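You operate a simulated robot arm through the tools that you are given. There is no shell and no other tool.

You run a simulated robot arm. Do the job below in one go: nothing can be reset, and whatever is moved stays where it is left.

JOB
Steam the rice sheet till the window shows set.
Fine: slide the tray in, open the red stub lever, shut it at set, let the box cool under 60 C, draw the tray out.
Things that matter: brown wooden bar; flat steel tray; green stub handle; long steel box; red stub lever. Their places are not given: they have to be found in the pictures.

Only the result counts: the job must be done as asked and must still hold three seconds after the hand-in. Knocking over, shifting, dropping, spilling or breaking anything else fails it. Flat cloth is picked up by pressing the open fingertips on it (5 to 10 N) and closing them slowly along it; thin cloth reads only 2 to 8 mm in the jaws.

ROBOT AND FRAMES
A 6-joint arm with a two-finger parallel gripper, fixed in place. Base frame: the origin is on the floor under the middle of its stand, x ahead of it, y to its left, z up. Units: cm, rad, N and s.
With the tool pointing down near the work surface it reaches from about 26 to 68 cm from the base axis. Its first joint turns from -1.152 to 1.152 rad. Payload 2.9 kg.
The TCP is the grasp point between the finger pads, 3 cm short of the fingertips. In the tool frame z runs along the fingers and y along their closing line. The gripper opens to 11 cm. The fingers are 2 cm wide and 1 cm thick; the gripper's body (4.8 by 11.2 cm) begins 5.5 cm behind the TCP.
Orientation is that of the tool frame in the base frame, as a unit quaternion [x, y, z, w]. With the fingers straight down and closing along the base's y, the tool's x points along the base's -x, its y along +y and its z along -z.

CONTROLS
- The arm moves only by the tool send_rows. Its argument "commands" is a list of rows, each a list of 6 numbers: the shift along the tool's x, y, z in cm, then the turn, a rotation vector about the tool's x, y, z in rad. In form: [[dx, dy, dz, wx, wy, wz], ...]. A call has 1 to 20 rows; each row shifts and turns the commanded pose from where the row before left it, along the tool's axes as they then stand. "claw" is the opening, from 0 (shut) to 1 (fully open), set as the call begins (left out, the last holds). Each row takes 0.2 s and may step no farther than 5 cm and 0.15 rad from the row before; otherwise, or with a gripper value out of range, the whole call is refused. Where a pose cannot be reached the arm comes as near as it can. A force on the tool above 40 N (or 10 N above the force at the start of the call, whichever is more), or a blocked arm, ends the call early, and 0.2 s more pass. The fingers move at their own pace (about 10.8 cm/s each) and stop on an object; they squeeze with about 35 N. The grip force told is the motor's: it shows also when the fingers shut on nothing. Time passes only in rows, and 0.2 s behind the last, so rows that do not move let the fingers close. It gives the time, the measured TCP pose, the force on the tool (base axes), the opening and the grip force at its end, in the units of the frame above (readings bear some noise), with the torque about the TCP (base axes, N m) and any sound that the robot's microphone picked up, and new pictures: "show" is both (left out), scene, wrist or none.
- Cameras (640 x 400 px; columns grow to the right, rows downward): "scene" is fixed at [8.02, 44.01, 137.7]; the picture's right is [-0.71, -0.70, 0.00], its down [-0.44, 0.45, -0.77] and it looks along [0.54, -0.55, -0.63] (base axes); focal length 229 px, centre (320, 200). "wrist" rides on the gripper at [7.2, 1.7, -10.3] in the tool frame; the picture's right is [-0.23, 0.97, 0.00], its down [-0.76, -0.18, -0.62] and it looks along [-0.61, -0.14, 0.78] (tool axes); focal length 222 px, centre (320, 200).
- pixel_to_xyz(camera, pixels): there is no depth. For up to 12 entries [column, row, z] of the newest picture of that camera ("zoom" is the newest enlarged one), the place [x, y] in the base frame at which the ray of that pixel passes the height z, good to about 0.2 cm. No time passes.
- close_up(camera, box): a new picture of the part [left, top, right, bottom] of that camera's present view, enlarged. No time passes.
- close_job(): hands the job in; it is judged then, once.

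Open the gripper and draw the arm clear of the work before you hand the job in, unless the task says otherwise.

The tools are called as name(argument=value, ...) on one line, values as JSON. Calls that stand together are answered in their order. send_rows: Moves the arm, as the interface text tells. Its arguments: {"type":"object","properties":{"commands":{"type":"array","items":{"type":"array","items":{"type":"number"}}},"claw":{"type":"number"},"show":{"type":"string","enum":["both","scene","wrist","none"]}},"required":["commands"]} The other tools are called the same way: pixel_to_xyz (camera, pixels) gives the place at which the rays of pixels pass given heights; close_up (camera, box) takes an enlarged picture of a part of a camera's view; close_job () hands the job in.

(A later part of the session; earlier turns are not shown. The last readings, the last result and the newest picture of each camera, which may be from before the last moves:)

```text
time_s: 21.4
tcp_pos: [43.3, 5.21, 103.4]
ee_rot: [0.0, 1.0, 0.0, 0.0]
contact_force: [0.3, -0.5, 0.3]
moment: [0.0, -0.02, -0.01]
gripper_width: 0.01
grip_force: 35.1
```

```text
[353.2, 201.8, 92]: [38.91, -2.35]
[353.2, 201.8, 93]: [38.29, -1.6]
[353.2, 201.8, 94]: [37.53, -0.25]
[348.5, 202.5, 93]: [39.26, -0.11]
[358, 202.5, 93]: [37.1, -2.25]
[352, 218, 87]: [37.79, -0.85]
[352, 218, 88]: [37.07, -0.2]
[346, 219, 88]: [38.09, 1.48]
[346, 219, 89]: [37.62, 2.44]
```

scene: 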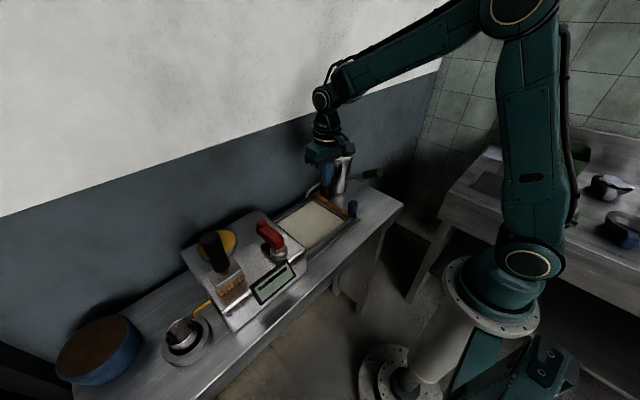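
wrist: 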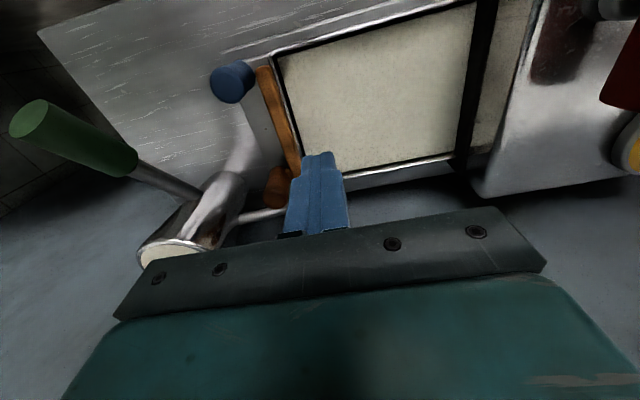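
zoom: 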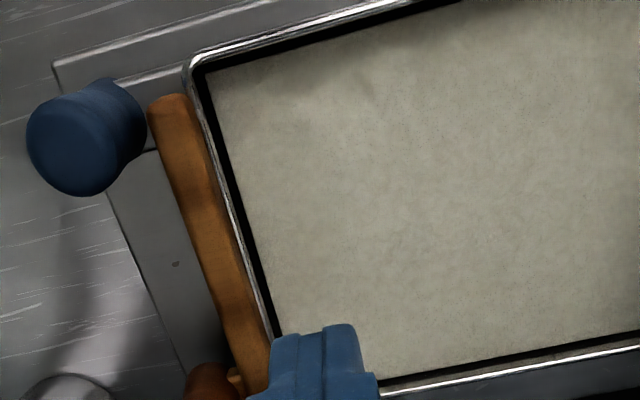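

Blue peg top is at (38.3, −1.6, 93). I'll open to 5.5 cm, move above it, and descend to TCP z≈93.6 so the fingertips stay above the bar's top (~89.8).

send_rows(commands=[[1.25, -1.7, 0, 0, 0, 0], [1.25, -1.7, 0, 0, 0, 0], [1.25, -1.7, 0, 0, 0, 0], [1.25, -1.7, 0, 0, 0, 0], [0, 0, 2, 0, 0, 0], [0, 0, 2, 0, 0, 0], [0, 0, 2, 0, 0, 0], [0, 0, 0, 0, 0, 0]], claw=0.5, show="both")

close_up(camera="scene", box=[310, 160, 390, 225])

```text
time_s: 23.2
tcp_pos: [38.33, -1.62, 97.57]
ee_rot: [0.0, 1.0, 0.0, 0.0]
contact_force: [-0.1, 0.8, -0.4]
moment: [0.0, 0.0, -0.01]
gripper_width: 5.51
grip_force: 0.0
```

scene: 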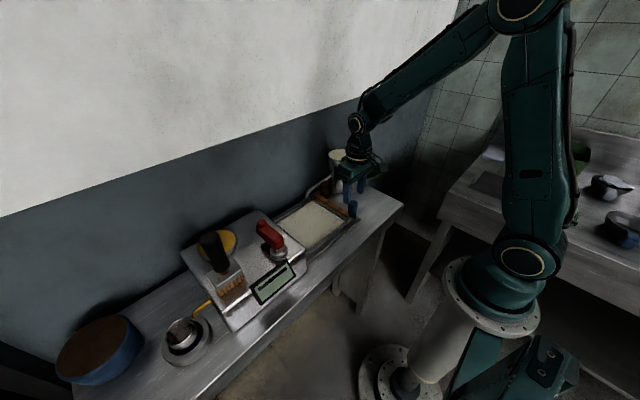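
wrist: 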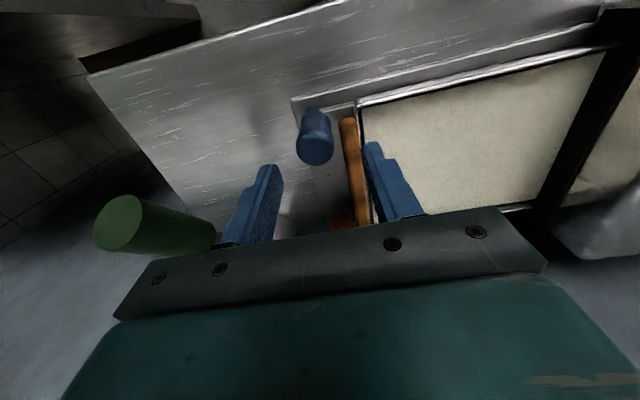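

```text
6.15 times, centred on (350, 192) of scene
```

zoom: 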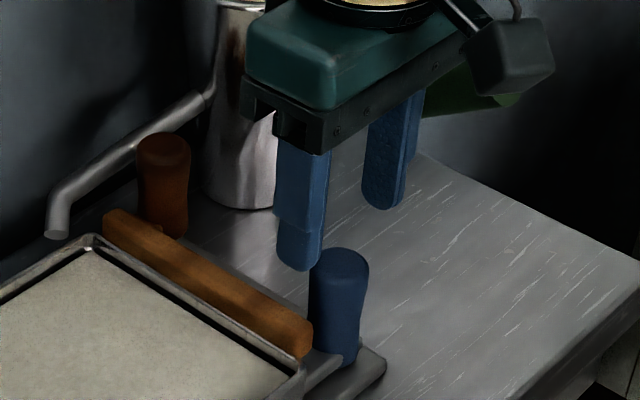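

Aligned above the peg. I'll descend 3.9 cm and then close on the peg.

send_rows(commands=[[0, 0, 1.5, 0, 0, 0], [0, 0, 1.4, 0, 0, 0], [0, 0, 1.0, 0, 0, 0], [0, 0, 0, 0, 0, 0]], claw=0.5, show="scene")

close_up(camera="scene", box=[310, 170, 374, 220])

```text
time_s: 24.2
tcp_pos: [38.43, -1.6, 93.52]
ee_rot: [0.0, 1.0, 0.0, 0.0]
contact_force: [0.4, -0.4, -0.5]
moment: [0.02, -0.03, -0.04]
gripper_width: 5.53
grip_force: 0.1
```

scene: 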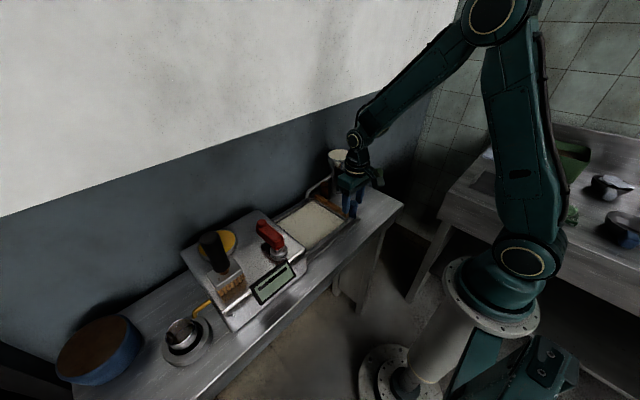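

```text
8.00 times, centred on (342, 195) of scene
```

zoom: 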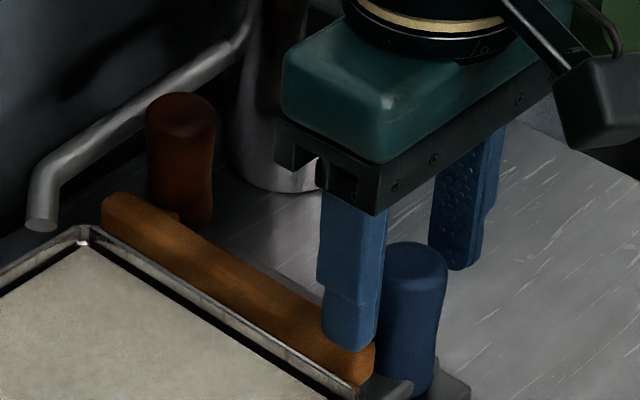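

Fingers straddle the blue peg with the tip just above the bar. I'll close on it.

send_rows(commands=[[0, 0, 0, 0, 0, 0], [0, 0, 0, 0, 0, 0], [0, 0, 0, 0, 0, 0]], claw=0, show="both")

close_up(camera="scene", box=[310, 170, 374, 220])

```text
time_s: 25.0
tcp_pos: [38.51, -1.71, 93.61]
ee_rot: [0.001, 1.0, 0.0, 0.0]
contact_force: [1.2, -5.7, -5.2]
moment: [0.2, -0.26, -0.17]
gripper_width: 2.81
grip_force: 45.3
```

scene: 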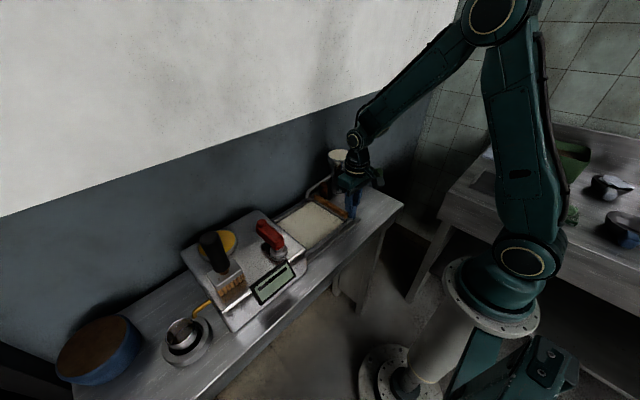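
wrist: 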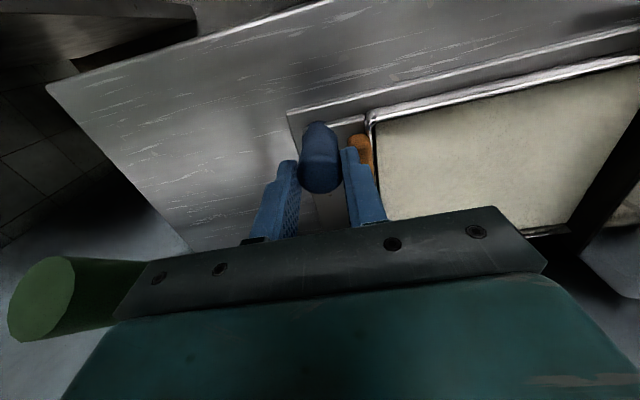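

```text
8.00 times, centred on (342, 195) of scene
```

zoom: 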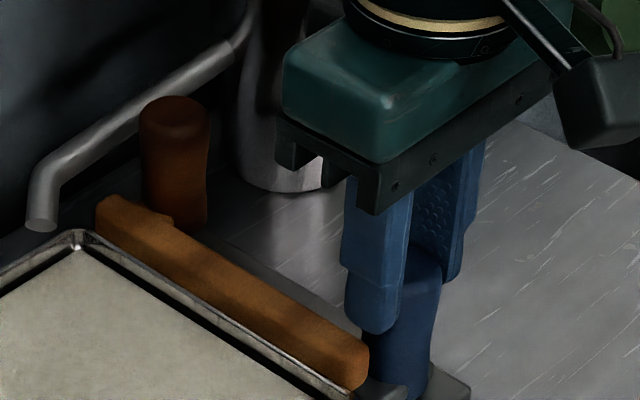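

Gripped (2.81 cm, 45 N); the tray and bar shift together, so this is the tray's handle. Now I push +y at about 3.5 cm/s, watching force.

send_rows(commands=[[0, 0.4, 0, 0, 0, 0], [0, 0.6, 0, 0, 0, 0], [0, 0.7, 0, 0, 0, 0], [0, 0.7, 0, 0, 0, 0], [0, 0.7, 0, 0, 0, 0], [0, 0.7, 0, 0, 0, 0], [0, 0.7, 0, 0, 0, 0], [0, 0.5, 0, 0, 0, 0], [0, 0, 0, 0, 0, 0]], show="both")

close_up(camera="scene", box=[250, 170, 378, 250])

```text
time_s: 27.0
tcp_pos: [38.47, 3.43, 93.51]
ee_rot: [0.0, 1.0, 0.0, 0.0]
contact_force: [6.5, -5.1, -12.6]
moment: [0.3, -0.1, 0.04]
gripper_width: 2.81
grip_force: 44.6
```

scene: 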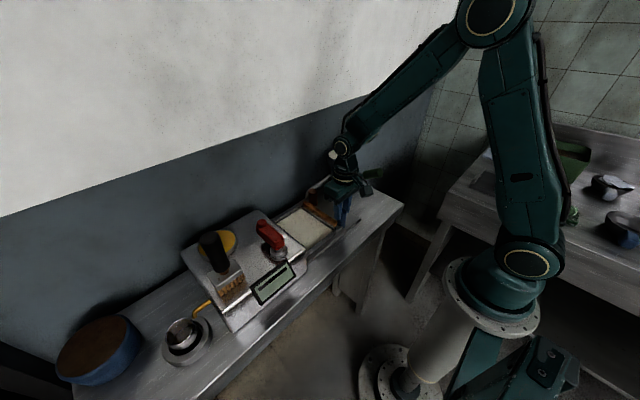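
wrist: 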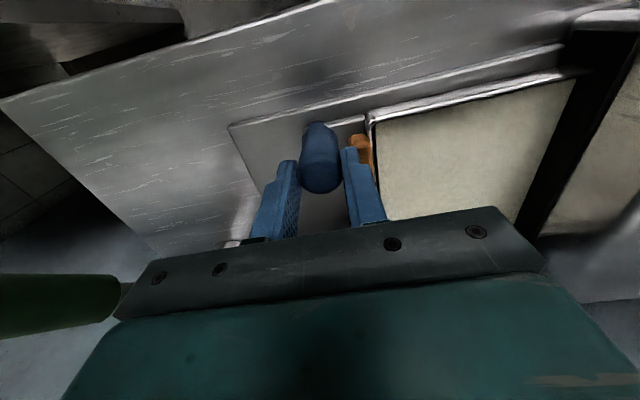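

```text
5.00 times, centred on (314, 210) of scene
```

zoom: 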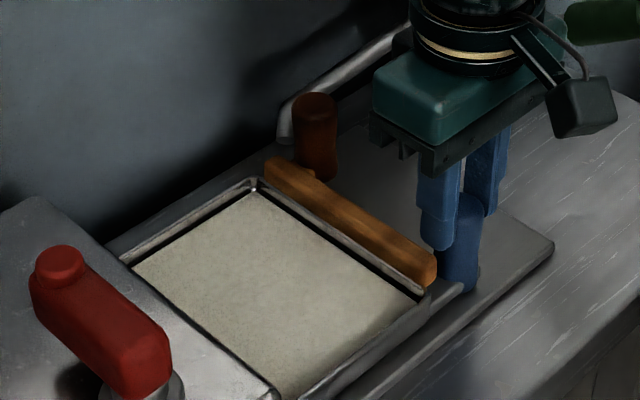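

Tray and bar slide in together. There is some downward/sideways constraint force (6.5, −12.6 N), so I'll ease the pose slightly (down 0.1, +x 0.1) while continuing to push.

send_rows(commands=[[-0.1, 0.5, 0.1, 0, 0, 0], [0, 0.7, 0, 0, 0, 0], [0, 0.7, 0, 0, 0, 0], [0, 0.7, 0, 0, 0, 0], [0, 0.7, 0, 0, 0, 0], [0, 0.7, 0, 0, 0, 0], [0, 0.7, 0, 0, 0, 0], [0, 0.5, 0, 0, 0, 0], [0, 0, 0, 0, 0, 0]], show="both")

close_up(camera="scene", box=[240, 180, 368, 260])

```text
time_s: 29.0
tcp_pos: [38.56, 8.56, 93.58]
ee_rot: [0.0, 1.0, 0.0, -0.001]
contact_force: [-12.4, -2.6, 27.9]
moment: [-0.49, 0.37, -0.05]
gripper_width: 2.83
grip_force: 45.0
```

scene: 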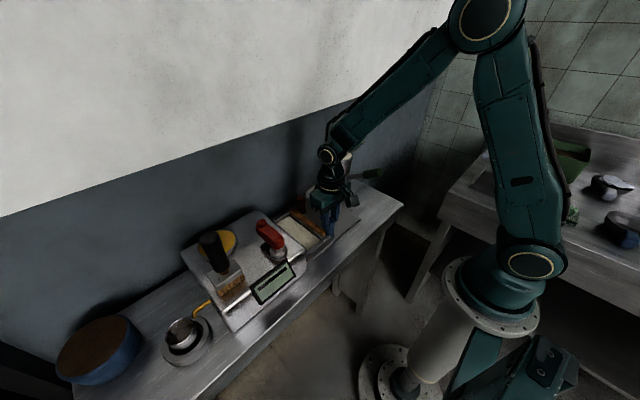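
wrist: 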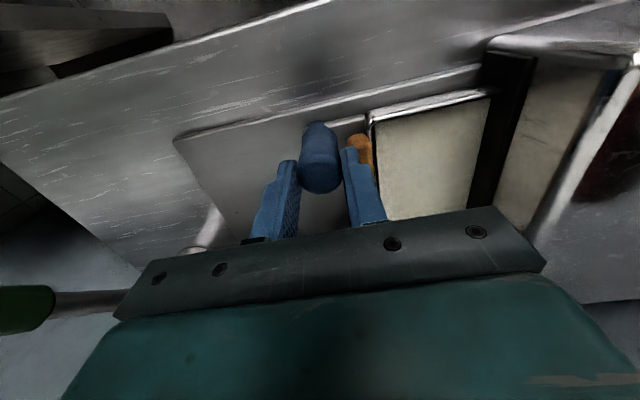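

```text
5.00 times, centred on (304, 220) of scene
```

zoom: 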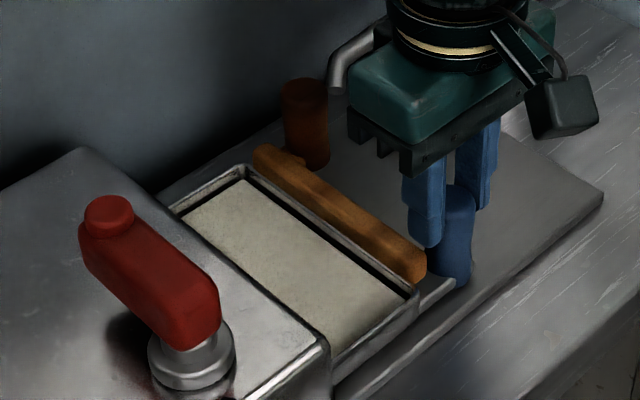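

Over-corrected (27.9 N up); I'll ease back 0.07 cm and keep pushing.

send_rows(commands=[[0.06, 0.3, -0.07, 0, 0, 0], [0, 0.6, 0, 0, 0, 0], [0, 0.6, 0, 0, 0, 0], [0, 0.6, 0, 0, 0, 0], [0, 0.6, 0, 0, 0, 0], [0, 0.6, 0, 0, 0, 0], [0, 0.4, 0, 0, 0, 0], [0, 0, 0, 0, 0, 0]], show="both")

close_up(camera="scene", box=[240, 180, 368, 260])

```text
time_s: 30.8
tcp_pos: [38.53, 12.32, 93.43]
ee_rot: [0.001, 1.0, 0.0, -0.001]
contact_force: [7.7, -4.1, -7.7]
moment: [0.27, 0.63, 0.02]
gripper_width: 2.8
grip_force: 44.7
```

scene: 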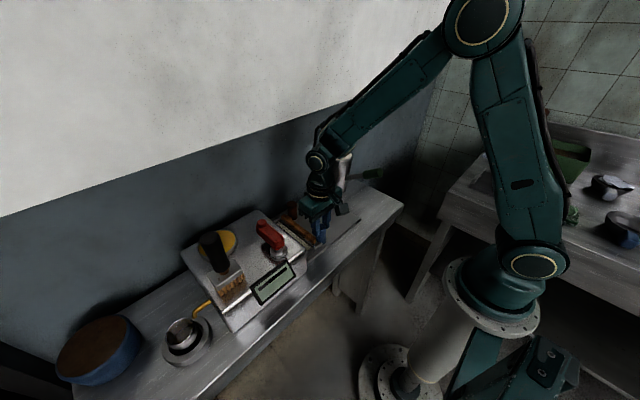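
wrist: 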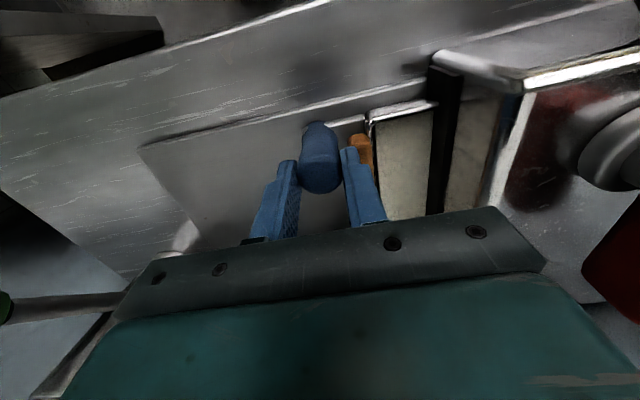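

```text
5.00 times, centred on (304, 220) of scene
```

zoom: 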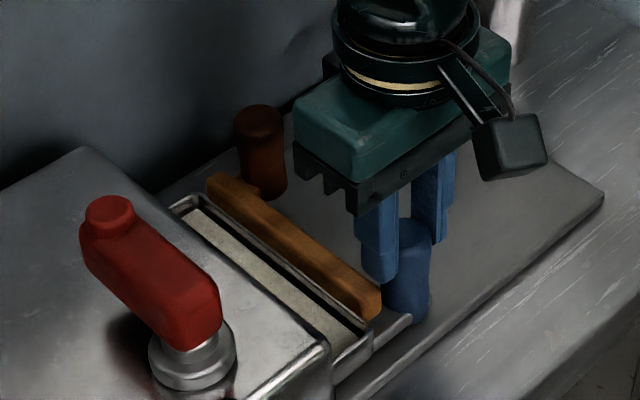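

About 4 cm remain before the bar meets the box. I'll continue with smaller steps, watching for the end stop.

send_rows(commands=[[-0.02, 0.5, 0.02, 0, 0, 0], [0, 0.5, 0, 0, 0, 0], [0, 0.5, 0, 0, 0, 0], [0, 0.5, 0, 0, 0, 0], [0, 0.3, 0, 0, 0, 0], [0, 0, 0, 0, 0, 0]], show="both")

close_up(camera="scene", box=[240, 180, 368, 260])

close_up(camera="wrist", box=[280, 40, 600, 240])

```text
time_s: 32.2
tcp_pos: [38.44, 14.67, 93.56]
ee_rot: [0.001, 1.0, 0.001, 0.0]
contact_force: [11.4, -4.6, -15.2]
moment: [0.27, -0.27, -0.01]
gripper_width: 2.79
grip_force: 44.7
```

scene: 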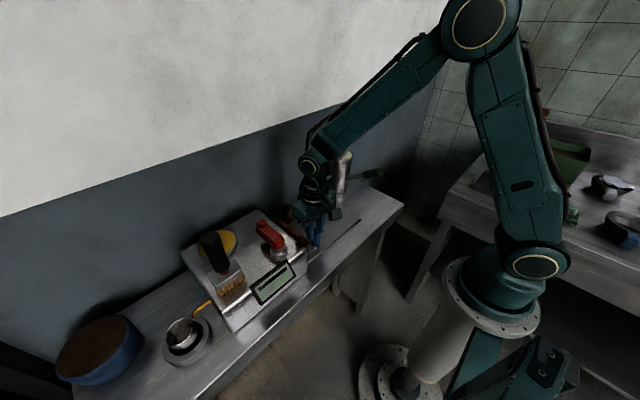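
wrist: 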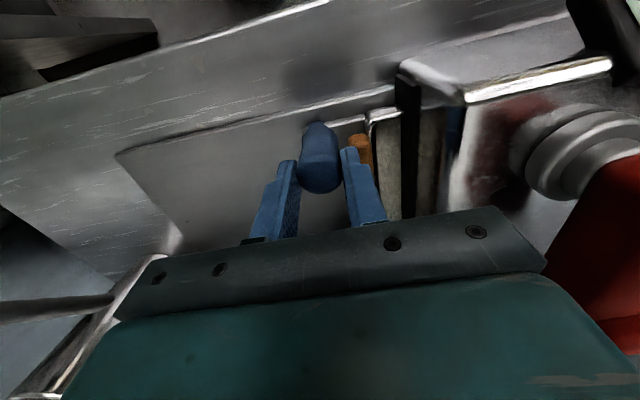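

```text
5.00 times, centred on (304, 220) of scene
```

zoom: 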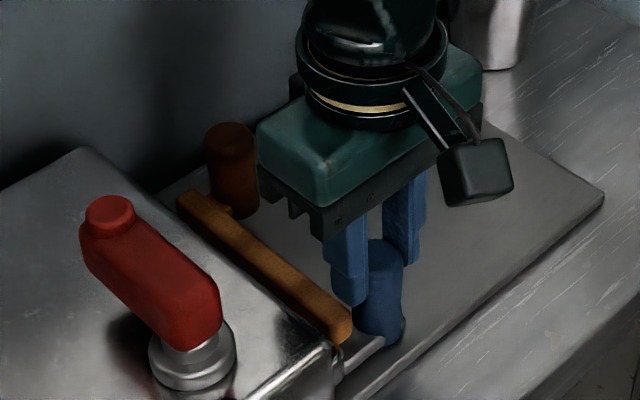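

```text
2.00 times, centred on (440, 140) of wrist
```

zoom: 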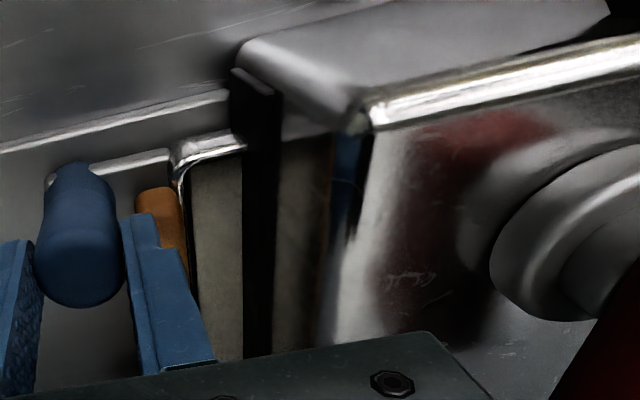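

Roughly 1.5–2 cm of sheet still shows before the slot. Let me check the gripper body's clearance to the red lever first.

pixel_to_xyz(camera="scene", pixels=[[284, 243, 95], [284, 243, 97], [284, 238, 98], [284, 238, 99], [278, 235, 98], [278, 235, 100], [276, 258, 92], [288, 253, 92], [288, 253, 93]])

pixel_to_xyz(camera="wrist", pixels=[[527, 150, 93], [527, 150, 94], [527, 150, 95], [545, 240, 95], [545, 240, 97], [560, 225, 97], [465, 90, 91], [465, 90, 92]])

```text
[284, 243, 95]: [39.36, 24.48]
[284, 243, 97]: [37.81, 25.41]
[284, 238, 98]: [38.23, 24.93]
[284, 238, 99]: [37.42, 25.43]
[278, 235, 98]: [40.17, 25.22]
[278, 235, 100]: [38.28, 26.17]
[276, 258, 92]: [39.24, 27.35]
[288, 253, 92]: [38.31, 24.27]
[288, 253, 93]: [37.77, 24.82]
```

```text
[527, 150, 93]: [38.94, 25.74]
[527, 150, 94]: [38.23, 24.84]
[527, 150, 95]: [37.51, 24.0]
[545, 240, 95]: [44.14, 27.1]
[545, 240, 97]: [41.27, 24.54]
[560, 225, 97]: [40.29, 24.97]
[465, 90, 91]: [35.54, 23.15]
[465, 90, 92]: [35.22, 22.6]
```

Lever's near side is at y≈24.5 and the box face at y≈21.5 (top z≈94); the gripper body will reach y≈23 at most. I'll keep pushing in small steps to the end stop.

send_rows(commands=[[-0.03, 0.4, 0.03, 0, 0, 0], [0, 0.4, 0, 0, 0, 0], [0, 0.4, 0, 0, 0, 0], [0, 0.3, 0, 0, 0, 0], [0, 0, 0, 0, 0, 0]], show="both")

close_up(camera="wrist", box=[280, 40, 600, 240])

close_up(camera="scene", box=[240, 180, 368, 260])

```text
time_s: 33.4
tcp_pos: [38.61, 16.16, 93.62]
ee_rot: [0.0, 1.0, 0.0, -0.001]
contact_force: [-1.5, -1.8, 3.8]
moment: [-0.45, 0.4, -0.04]
gripper_width: 2.82
grip_force: 44.6
```

scene: 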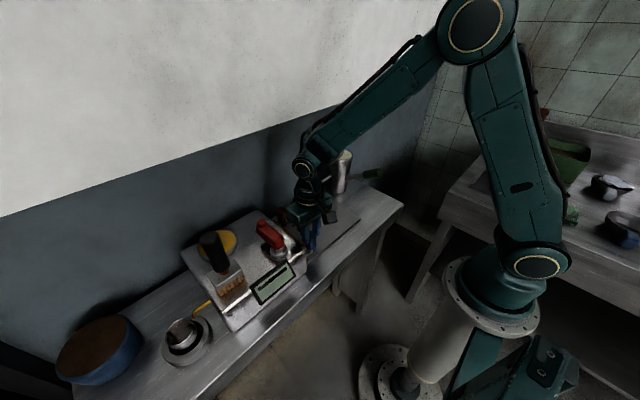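
wrist: 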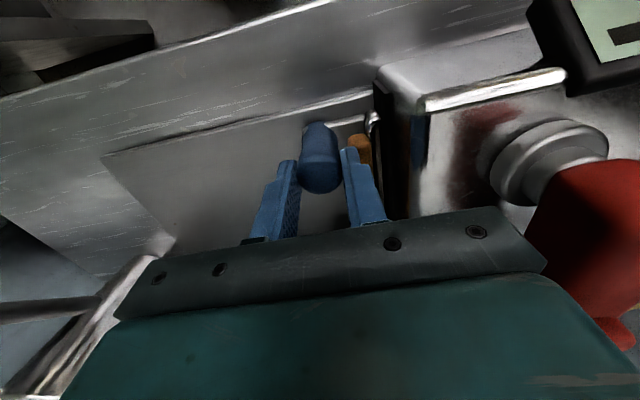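

```text
2.00 times, centred on (440, 140) of wrist
```

zoom: 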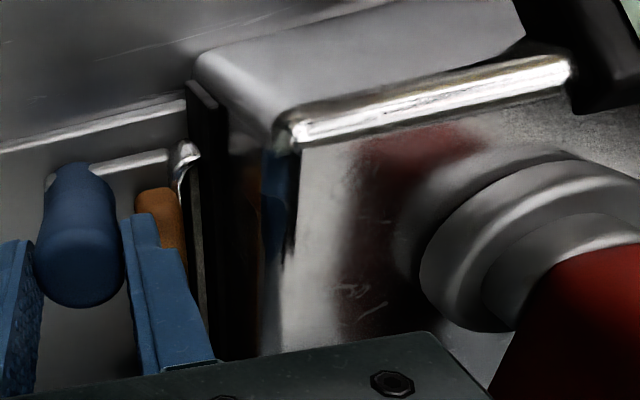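

```text
5.00 times, centred on (304, 220) of scene
```

zoom: 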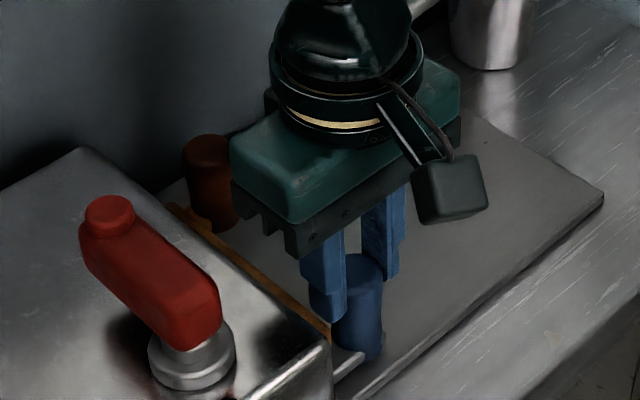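

Nearly in – only a small gap between rim and slot. I'll push a bit further in 0.2–0.25 cm steps.

send_rows(commands=[[0, 0.25, 0, 0, 0, 0], [0, 0.25, 0, 0, 0, 0], [0, 0.25, 0, 0, 0, 0], [0, 0, 0, 0, 0, 0]], show="wrist")

close_up(camera="wrist", box=[280, 40, 600, 240])

```text
time_s: 34.4
tcp_pos: [38.49, 16.92, 93.46]
ee_rot: [0.0, 1.0, 0.0, 0.0]
contact_force: [-4.1, -4.5, 8.0]
moment: [0.26, 0.97, -0.02]
gripper_width: 2.79
grip_force: 45.2
```

wrist: 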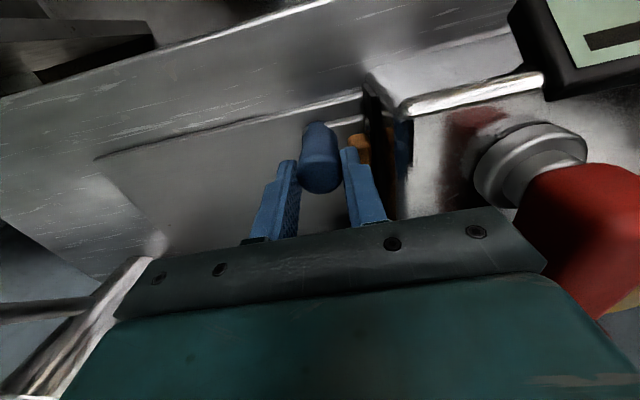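

```text
2.00 times, centred on (440, 140) of wrist
```

zoom: 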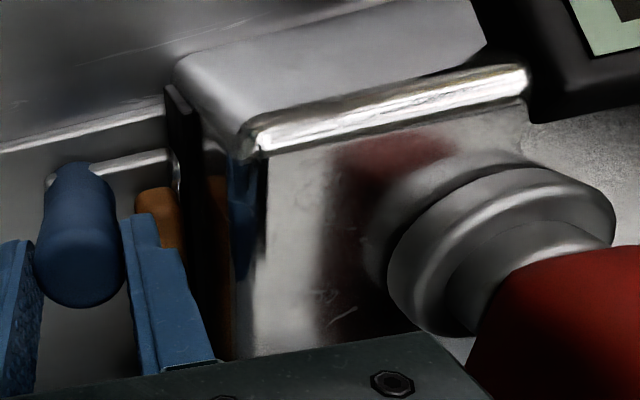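

send_rows(commands=[[0, 0.2, 0, 0, 0, 0], [0, 0.2, 0, 0, 0, 0], [0, 0.2, 0, 0, 0, 0], [0, 0, 0, 0, 0, 0]], show="wrist")

close_up(camera="wrist", box=[280, 40, 600, 240])

close_up(camera="scene", box=[240, 180, 368, 260])

```text
time_s: 35.4
tcp_pos: [38.49, 17.47, 93.73]
ee_rot: [0.0, 1.0, 0.0, 0.0]
contact_force: [-5.6, -4.3, -6.7]
moment: [0.34, -0.88, -0.03]
gripper_width: 2.8
grip_force: 45.1
```

wrist: 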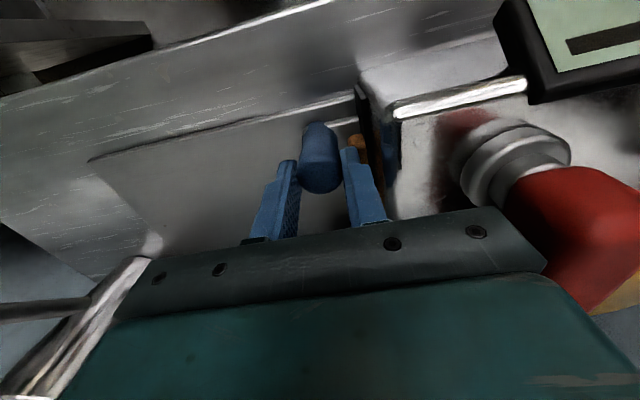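

```text
2.00 times, centred on (440, 140) of wrist
```

zoom: 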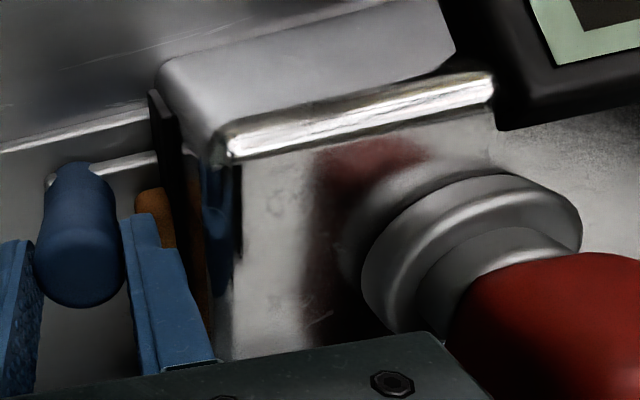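

```text
5.00 times, centred on (304, 220) of scene
```

zoom: 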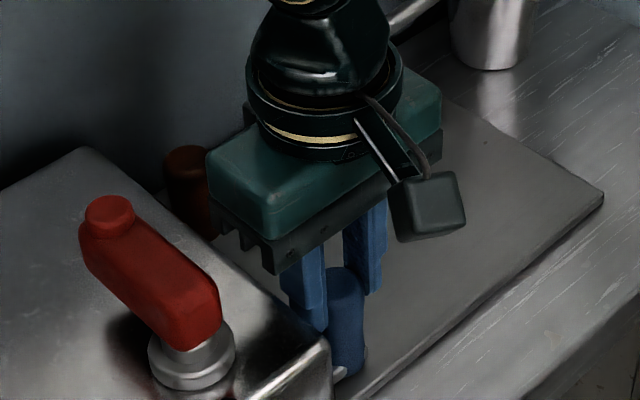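

No end stop yet and the rim has reached the slot. I'll continue in 0.15 cm steps, since ~1 cm clearance remains to the lever and box face.

send_rows(commands=[[0, 0.15, 0, 0, 0, 0], [0, 0.15, 0, 0, 0, 0], [0, 0.15, 0, 0, 0, 0], [0, 0, 0, 0, 0, 0]], show="wrist")

close_up(camera="wrist", box=[290, 90, 450, 190])

close_up(camera="scene", box=[250, 190, 346, 260])

```text
time_s: 36.4
tcp_pos: [38.46, 17.89, 93.61]
ee_rot: [0.002, 1.0, 0.0, 0.0]
contact_force: [1.4, -5.4, -12.9]
moment: [0.32, 0.64, -0.1]
gripper_width: 2.81
grip_force: 44.9
```

wrist: 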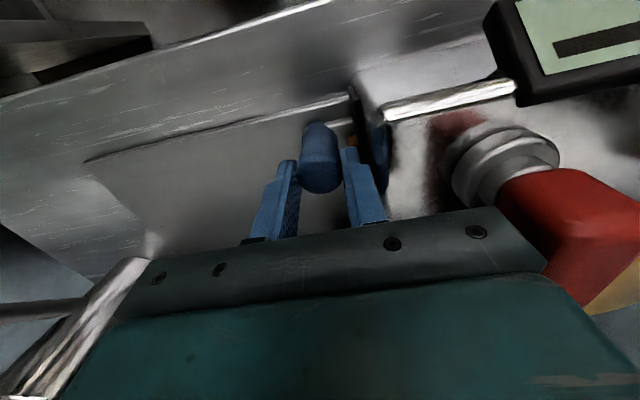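

```text
4.00 times, centred on (370, 140) of wrist
```

zoom: 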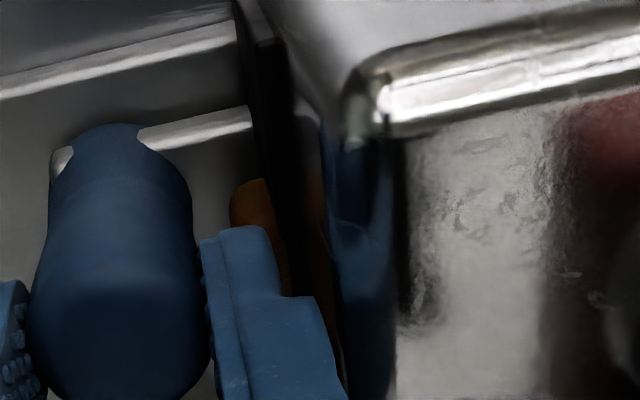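

```text
5.71 times, centred on (298, 225) of scene
```

zoom: 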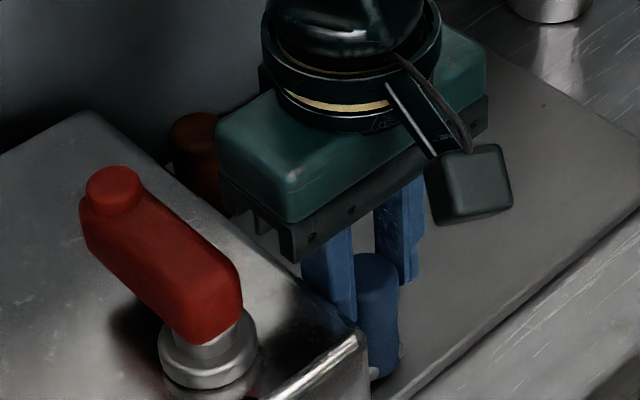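

The gripping finger is close to the box face, so I'll release (opening only to 3.3 cm), lift off the peg, and finish the push from outside with closed fingers.

send_rows(commands=[[0, 0, 0, 0, 0, 0], [0, 0, 0, 0, 0, 0], [0, 0, -1, 0, 0, 0], [0, 0, -1.5, 0, 0, 0], [0, 0, -2, 0, 0, 0], [0, 0, 0, 0, 0, 0]], claw=0.3, show="both")

close_up(camera="wrist", box=[260, 60, 500, 210])

close_up(camera="scene", box=[250, 190, 346, 260])

```text
time_s: 37.8
tcp_pos: [38.49, 17.95, 98.06]
ee_rot: [-0.001, 1.0, -0.001, 0.0]
contact_force: [0.4, 0.3, 0.3]
moment: [0.01, 0.0, -0.03]
gripper_width: 3.3
grip_force: 0.0
```

scene: 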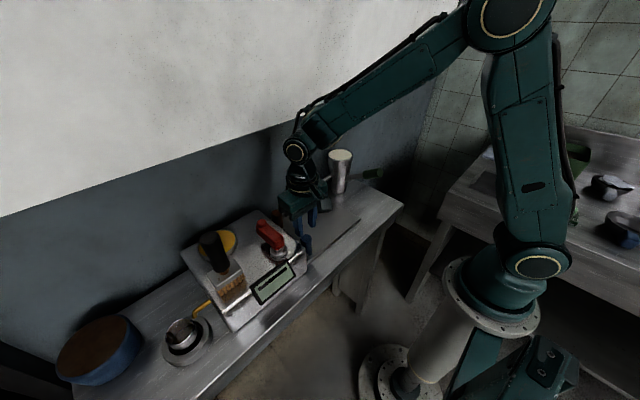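
wrist: 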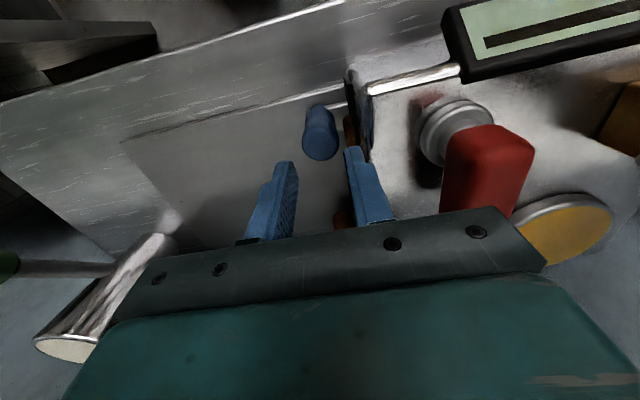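

```text
2.67 times, centred on (380, 135) of wrist
```

zoom: 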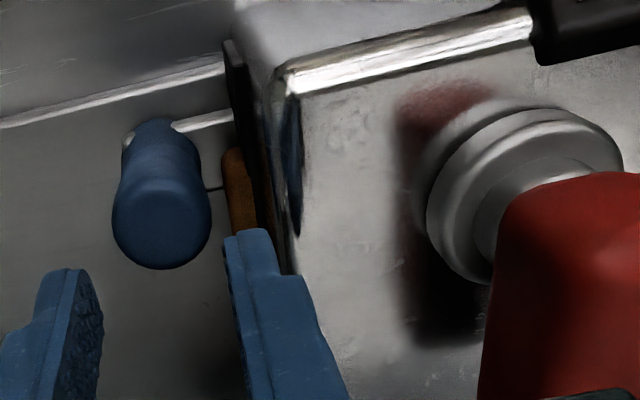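

```text
5.71 times, centred on (298, 225) of scene
```

zoom: 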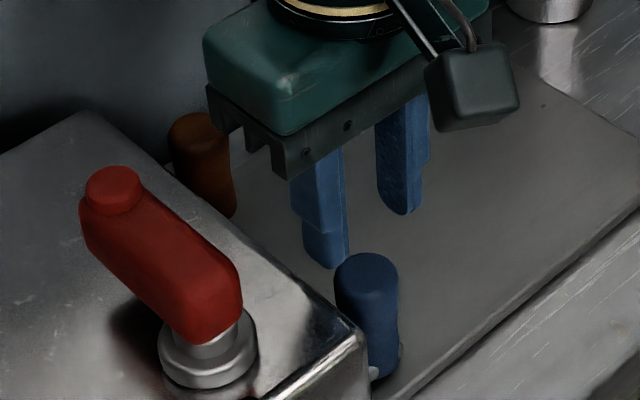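

Clean release. I'll close the fingers, step back to y≈14.5, lower beside the peg's outer side, and push to the end stop.

send_rows(commands=[[0, -1.2, 0, 0, 0, 0], [0, -1.2, 0, 0, 0, 0], [0, -1.2, 0, 0, 0, 0], [0, 0, 2, 0, 0, 0], [0, 0, 2, 0, 0, 0], [0, 0, 2, 0, 0, 0], [0, 0, 0.5, 0, 0, 0], [0, 0.3, 0, 0, 0, 0], [0, 0.3, 0, 0, 0, 0], [0, 0.2, 0, 0, 0, 0], [0, 0.2, 0, 0, 0, 0], [0, 0, 0, 0, 0, 0]], claw=0, show="both")

close_up(camera="wrist", box=[260, 60, 500, 210])

```text
time_s: 40.4
tcp_pos: [38.5, 15.27, 91.52]
ee_rot: [0.002, 1.0, -0.001, 0.0]
contact_force: [2.1, -11.8, -1.9]
moment: [0.04, 0.0, 0.0]
gripper_width: 0.0
grip_force: 35.5
```

scene: 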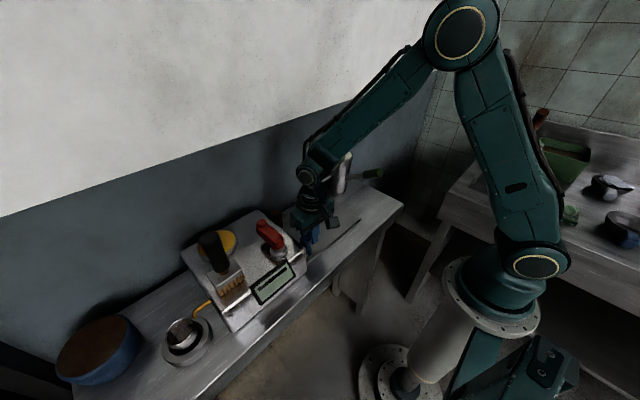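
wrist: 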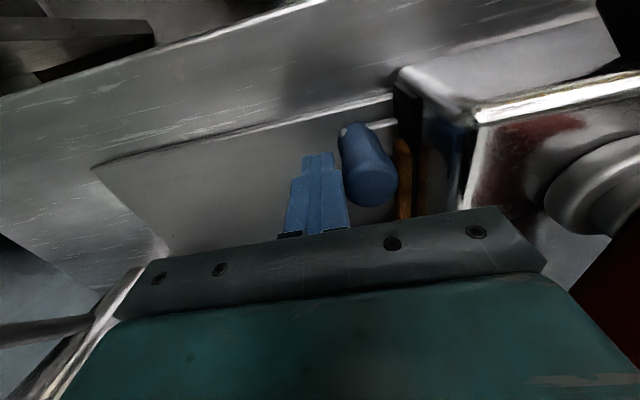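

```text
2.67 times, centred on (380, 135) of wrist
```

zoom: 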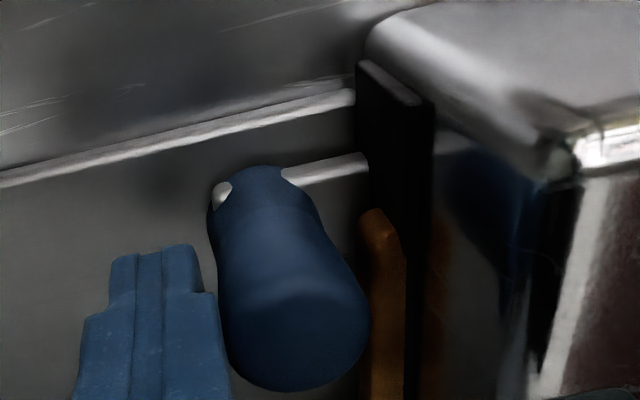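

Contact at −11.8 N. I'll push on with small steps to see whether it moves or is at the stop.

send_rows(commands=[[0, 0.15, 0, 0, 0, 0], [0, 0.15, 0, 0, 0, 0], [0, 0.15, 0, 0, 0, 0], [0, 0.15, 0, 0, 0, 0], [0, 0, 0, 0, 0, 0]], show="wrist")

close_up(camera="wrist", box=[260, 60, 500, 210])

```text
time_s: 41.3
tcp_pos: [38.43, 15.17, 91.46]
ee_rot: [0.006, 1.0, -0.007, -0.001]
contact_force: [-0.8, -9.4, 2.8]
moment: [0.12, 0.0, 0.01]
gripper_width: 0.0
grip_force: 34.7
stopped in row 4: the force on the tool passed its limit at 42 N (the readings are from after the stop); the commanded pose is now the measured one
```

wrist: 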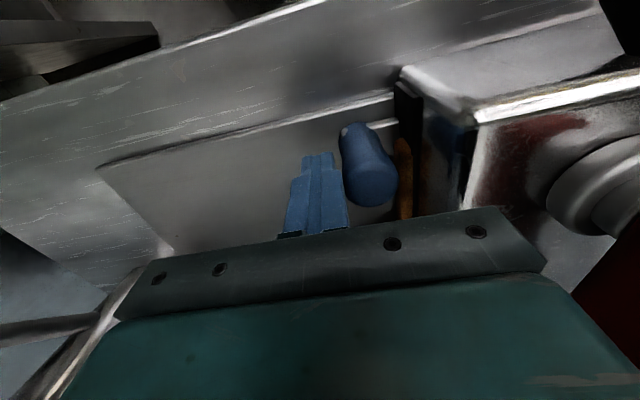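

```text
2.67 times, centred on (380, 135) of wrist
```

zoom: 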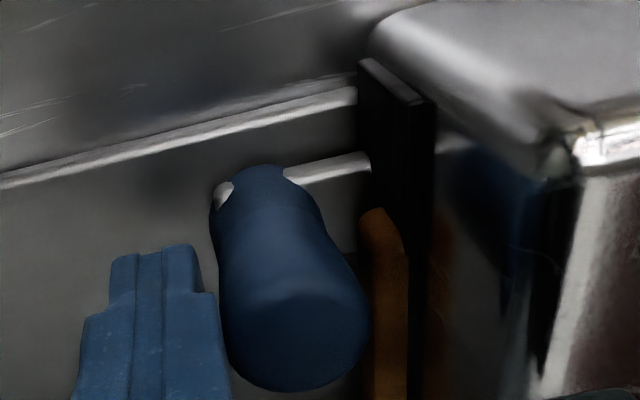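

The push hit the end stop (42 N), so the tray is fully in. I'll back off, lift high, and look at the lever, brush and window.

send_rows(commands=[[0, -0.8, 0, 0, 0, 0], [0, -0.5, -2, 0, 0, 0], [0, 0, -4, 0, 0, 0], [0, 0, -4, 0, 0, 0], [0, 0, -4, 0, 0, 0], [0, 1, -4, 0, 0, 0], [-1, 1, -2, 0, 0, 0], [0, 0, 0, 0, 0, 0]], claw=0.5, show="both")

close_up(camera="scene", box=[170, 205, 330, 305])

close_up(camera="wrist", box=[280, 0, 640, 225])

```text
time_s: 41.7
tcp_pos: [38.44, 13.42, 91.57]
ee_rot: [0.017, 1.0, -0.017, -0.004]
contact_force: [-6.3, -40.3, 17.6]
moment: [0.82, -0.06, 0.13]
gripper_width: 3.46
grip_force: 0.0
stopped in row 2: the force on the tool passed its limit at 44 N (the readings are from after the stop); the commanded pose is now the measured one
```

scene: 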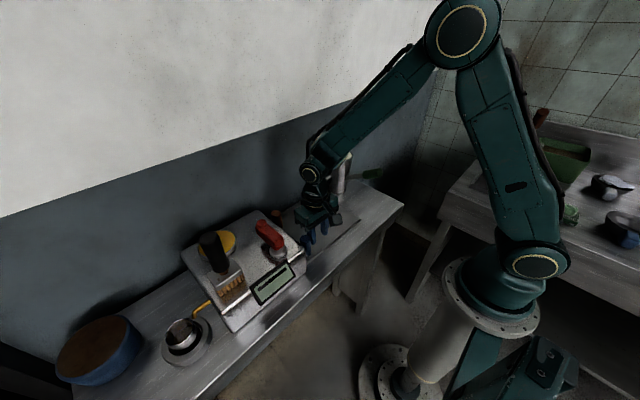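
wrist: 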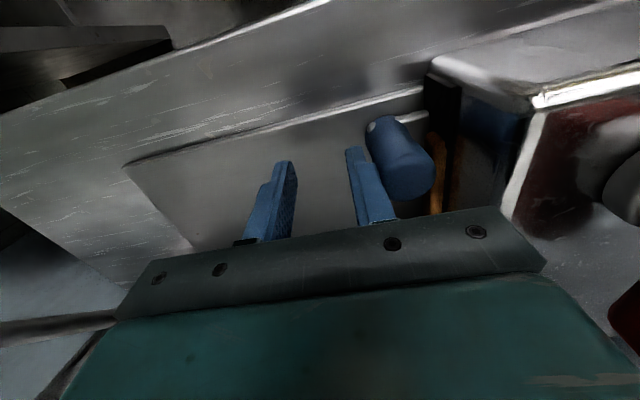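

```text
4.00 times, centred on (250, 255) of scene
```

zoom: 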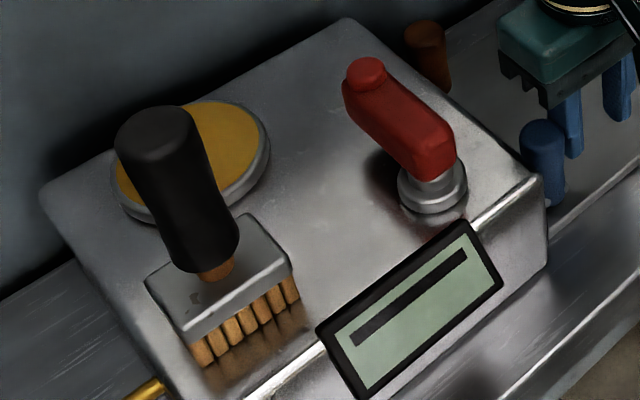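

```text
1.78 times, centred on (460, 112) of wrist
```

zoom: 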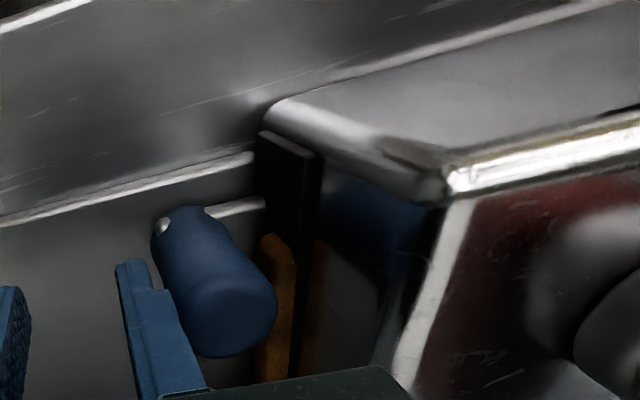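

Opening the fingers pressed one against the peg (my slip; the tray is at its stop so nothing moved). I'll reduce the opening, back off in −y, and rise.

send_rows(commands=[[0, -0.7, 0, 0, 0, 0], [0, -0.7, 0, 0, 0, 0], [0, -0.7, -1, 0, 0, 0], [0, 0, -3, 0, 0, 0], [0, 0, -4, 0, 0, 0], [0, 0, -4, 0, 0, 0], [0, 0, -3, 0, 0, 0], [0, 0, 0, 0, 0, 0]], claw=0.25, show="both")

close_up(camera="scene", box=[170, 205, 330, 305])

close_up(camera="wrist", box=[280, 0, 640, 225])

```text
time_s: 43.5
tcp_pos: [38.36, 12.31, 106.77]
ee_rot: [0.011, 1.0, -0.011, -0.002]
contact_force: [0.0, 0.4, -0.3]
moment: [-0.04, 0.01, -0.03]
gripper_width: 2.74
grip_force: 0.1
```

scene: 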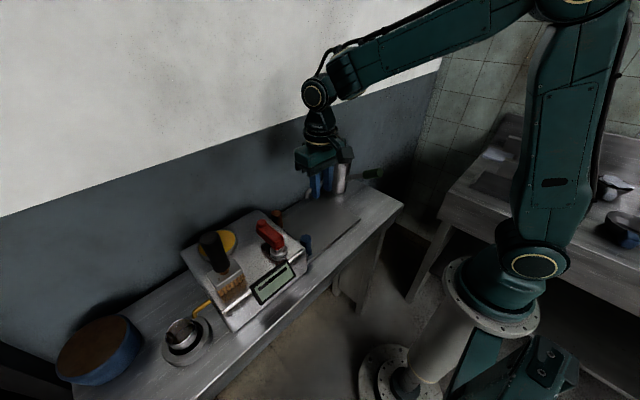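
wrist: 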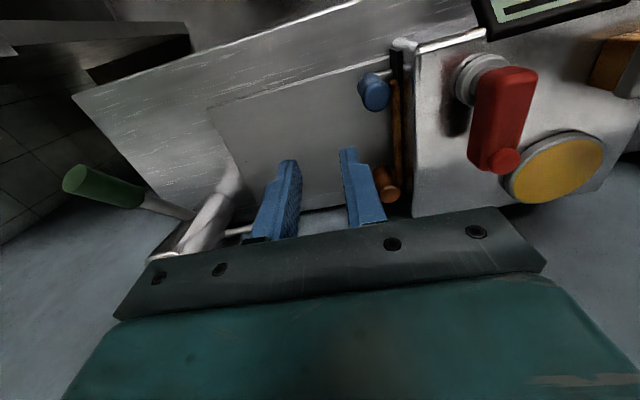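

```text
4.00 times, centred on (250, 255) of scene
```

zoom: 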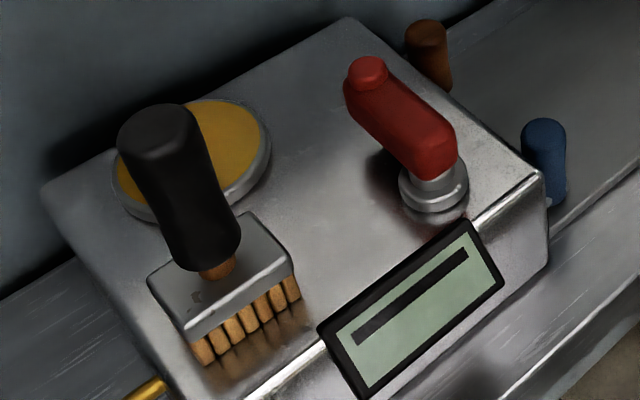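

```text
1.78 times, centred on (460, 112) of wrist
```

zoom: 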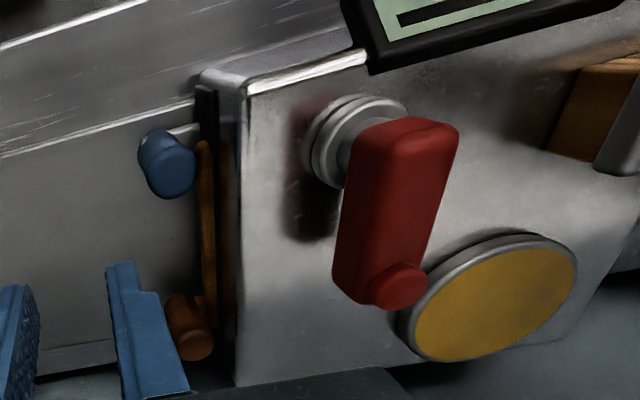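

Tray is in and the window still shows the same bar. I'll measure the lever's knob, arm edges, hub, dial and brush for clearance.

pixel_to_xyz(camera="zoom", pixels=[[400, 283, 99], [400, 283, 101], [400, 283, 103], [350, 190, 98], [350, 190, 100], [450, 150, 98], [450, 150, 100], [355, 125, 95], [335, 290, 98], [335, 290, 100], [555, 150, 95], [590, 65, 97]])

pixel_to_xyz(camera="scene", pixels=[[261.75, 222.5, 99], [261.75, 222.5, 101], [261.75, 222.5, 103], [283.5, 238, 98], [283.5, 238, 100], [256, 230, 98], [256, 230, 100], [278, 252, 95], [278, 252, 96], [243, 271, 96], [202, 232, 106], [202, 232, 110]])

```text
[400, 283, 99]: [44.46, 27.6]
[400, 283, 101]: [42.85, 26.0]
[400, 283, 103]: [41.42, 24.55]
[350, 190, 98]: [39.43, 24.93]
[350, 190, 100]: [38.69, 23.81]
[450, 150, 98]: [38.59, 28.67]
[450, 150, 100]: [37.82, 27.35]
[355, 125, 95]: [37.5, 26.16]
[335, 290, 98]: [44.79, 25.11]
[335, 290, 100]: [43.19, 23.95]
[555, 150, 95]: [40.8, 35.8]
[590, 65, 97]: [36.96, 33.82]
```

```text
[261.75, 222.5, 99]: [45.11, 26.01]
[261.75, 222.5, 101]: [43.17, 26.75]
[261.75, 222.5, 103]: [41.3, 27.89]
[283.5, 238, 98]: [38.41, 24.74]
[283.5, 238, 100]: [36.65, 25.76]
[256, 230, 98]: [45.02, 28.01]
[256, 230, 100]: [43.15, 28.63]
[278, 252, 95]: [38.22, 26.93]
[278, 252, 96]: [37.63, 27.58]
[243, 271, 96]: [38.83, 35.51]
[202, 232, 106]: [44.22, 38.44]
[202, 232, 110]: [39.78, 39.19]
```

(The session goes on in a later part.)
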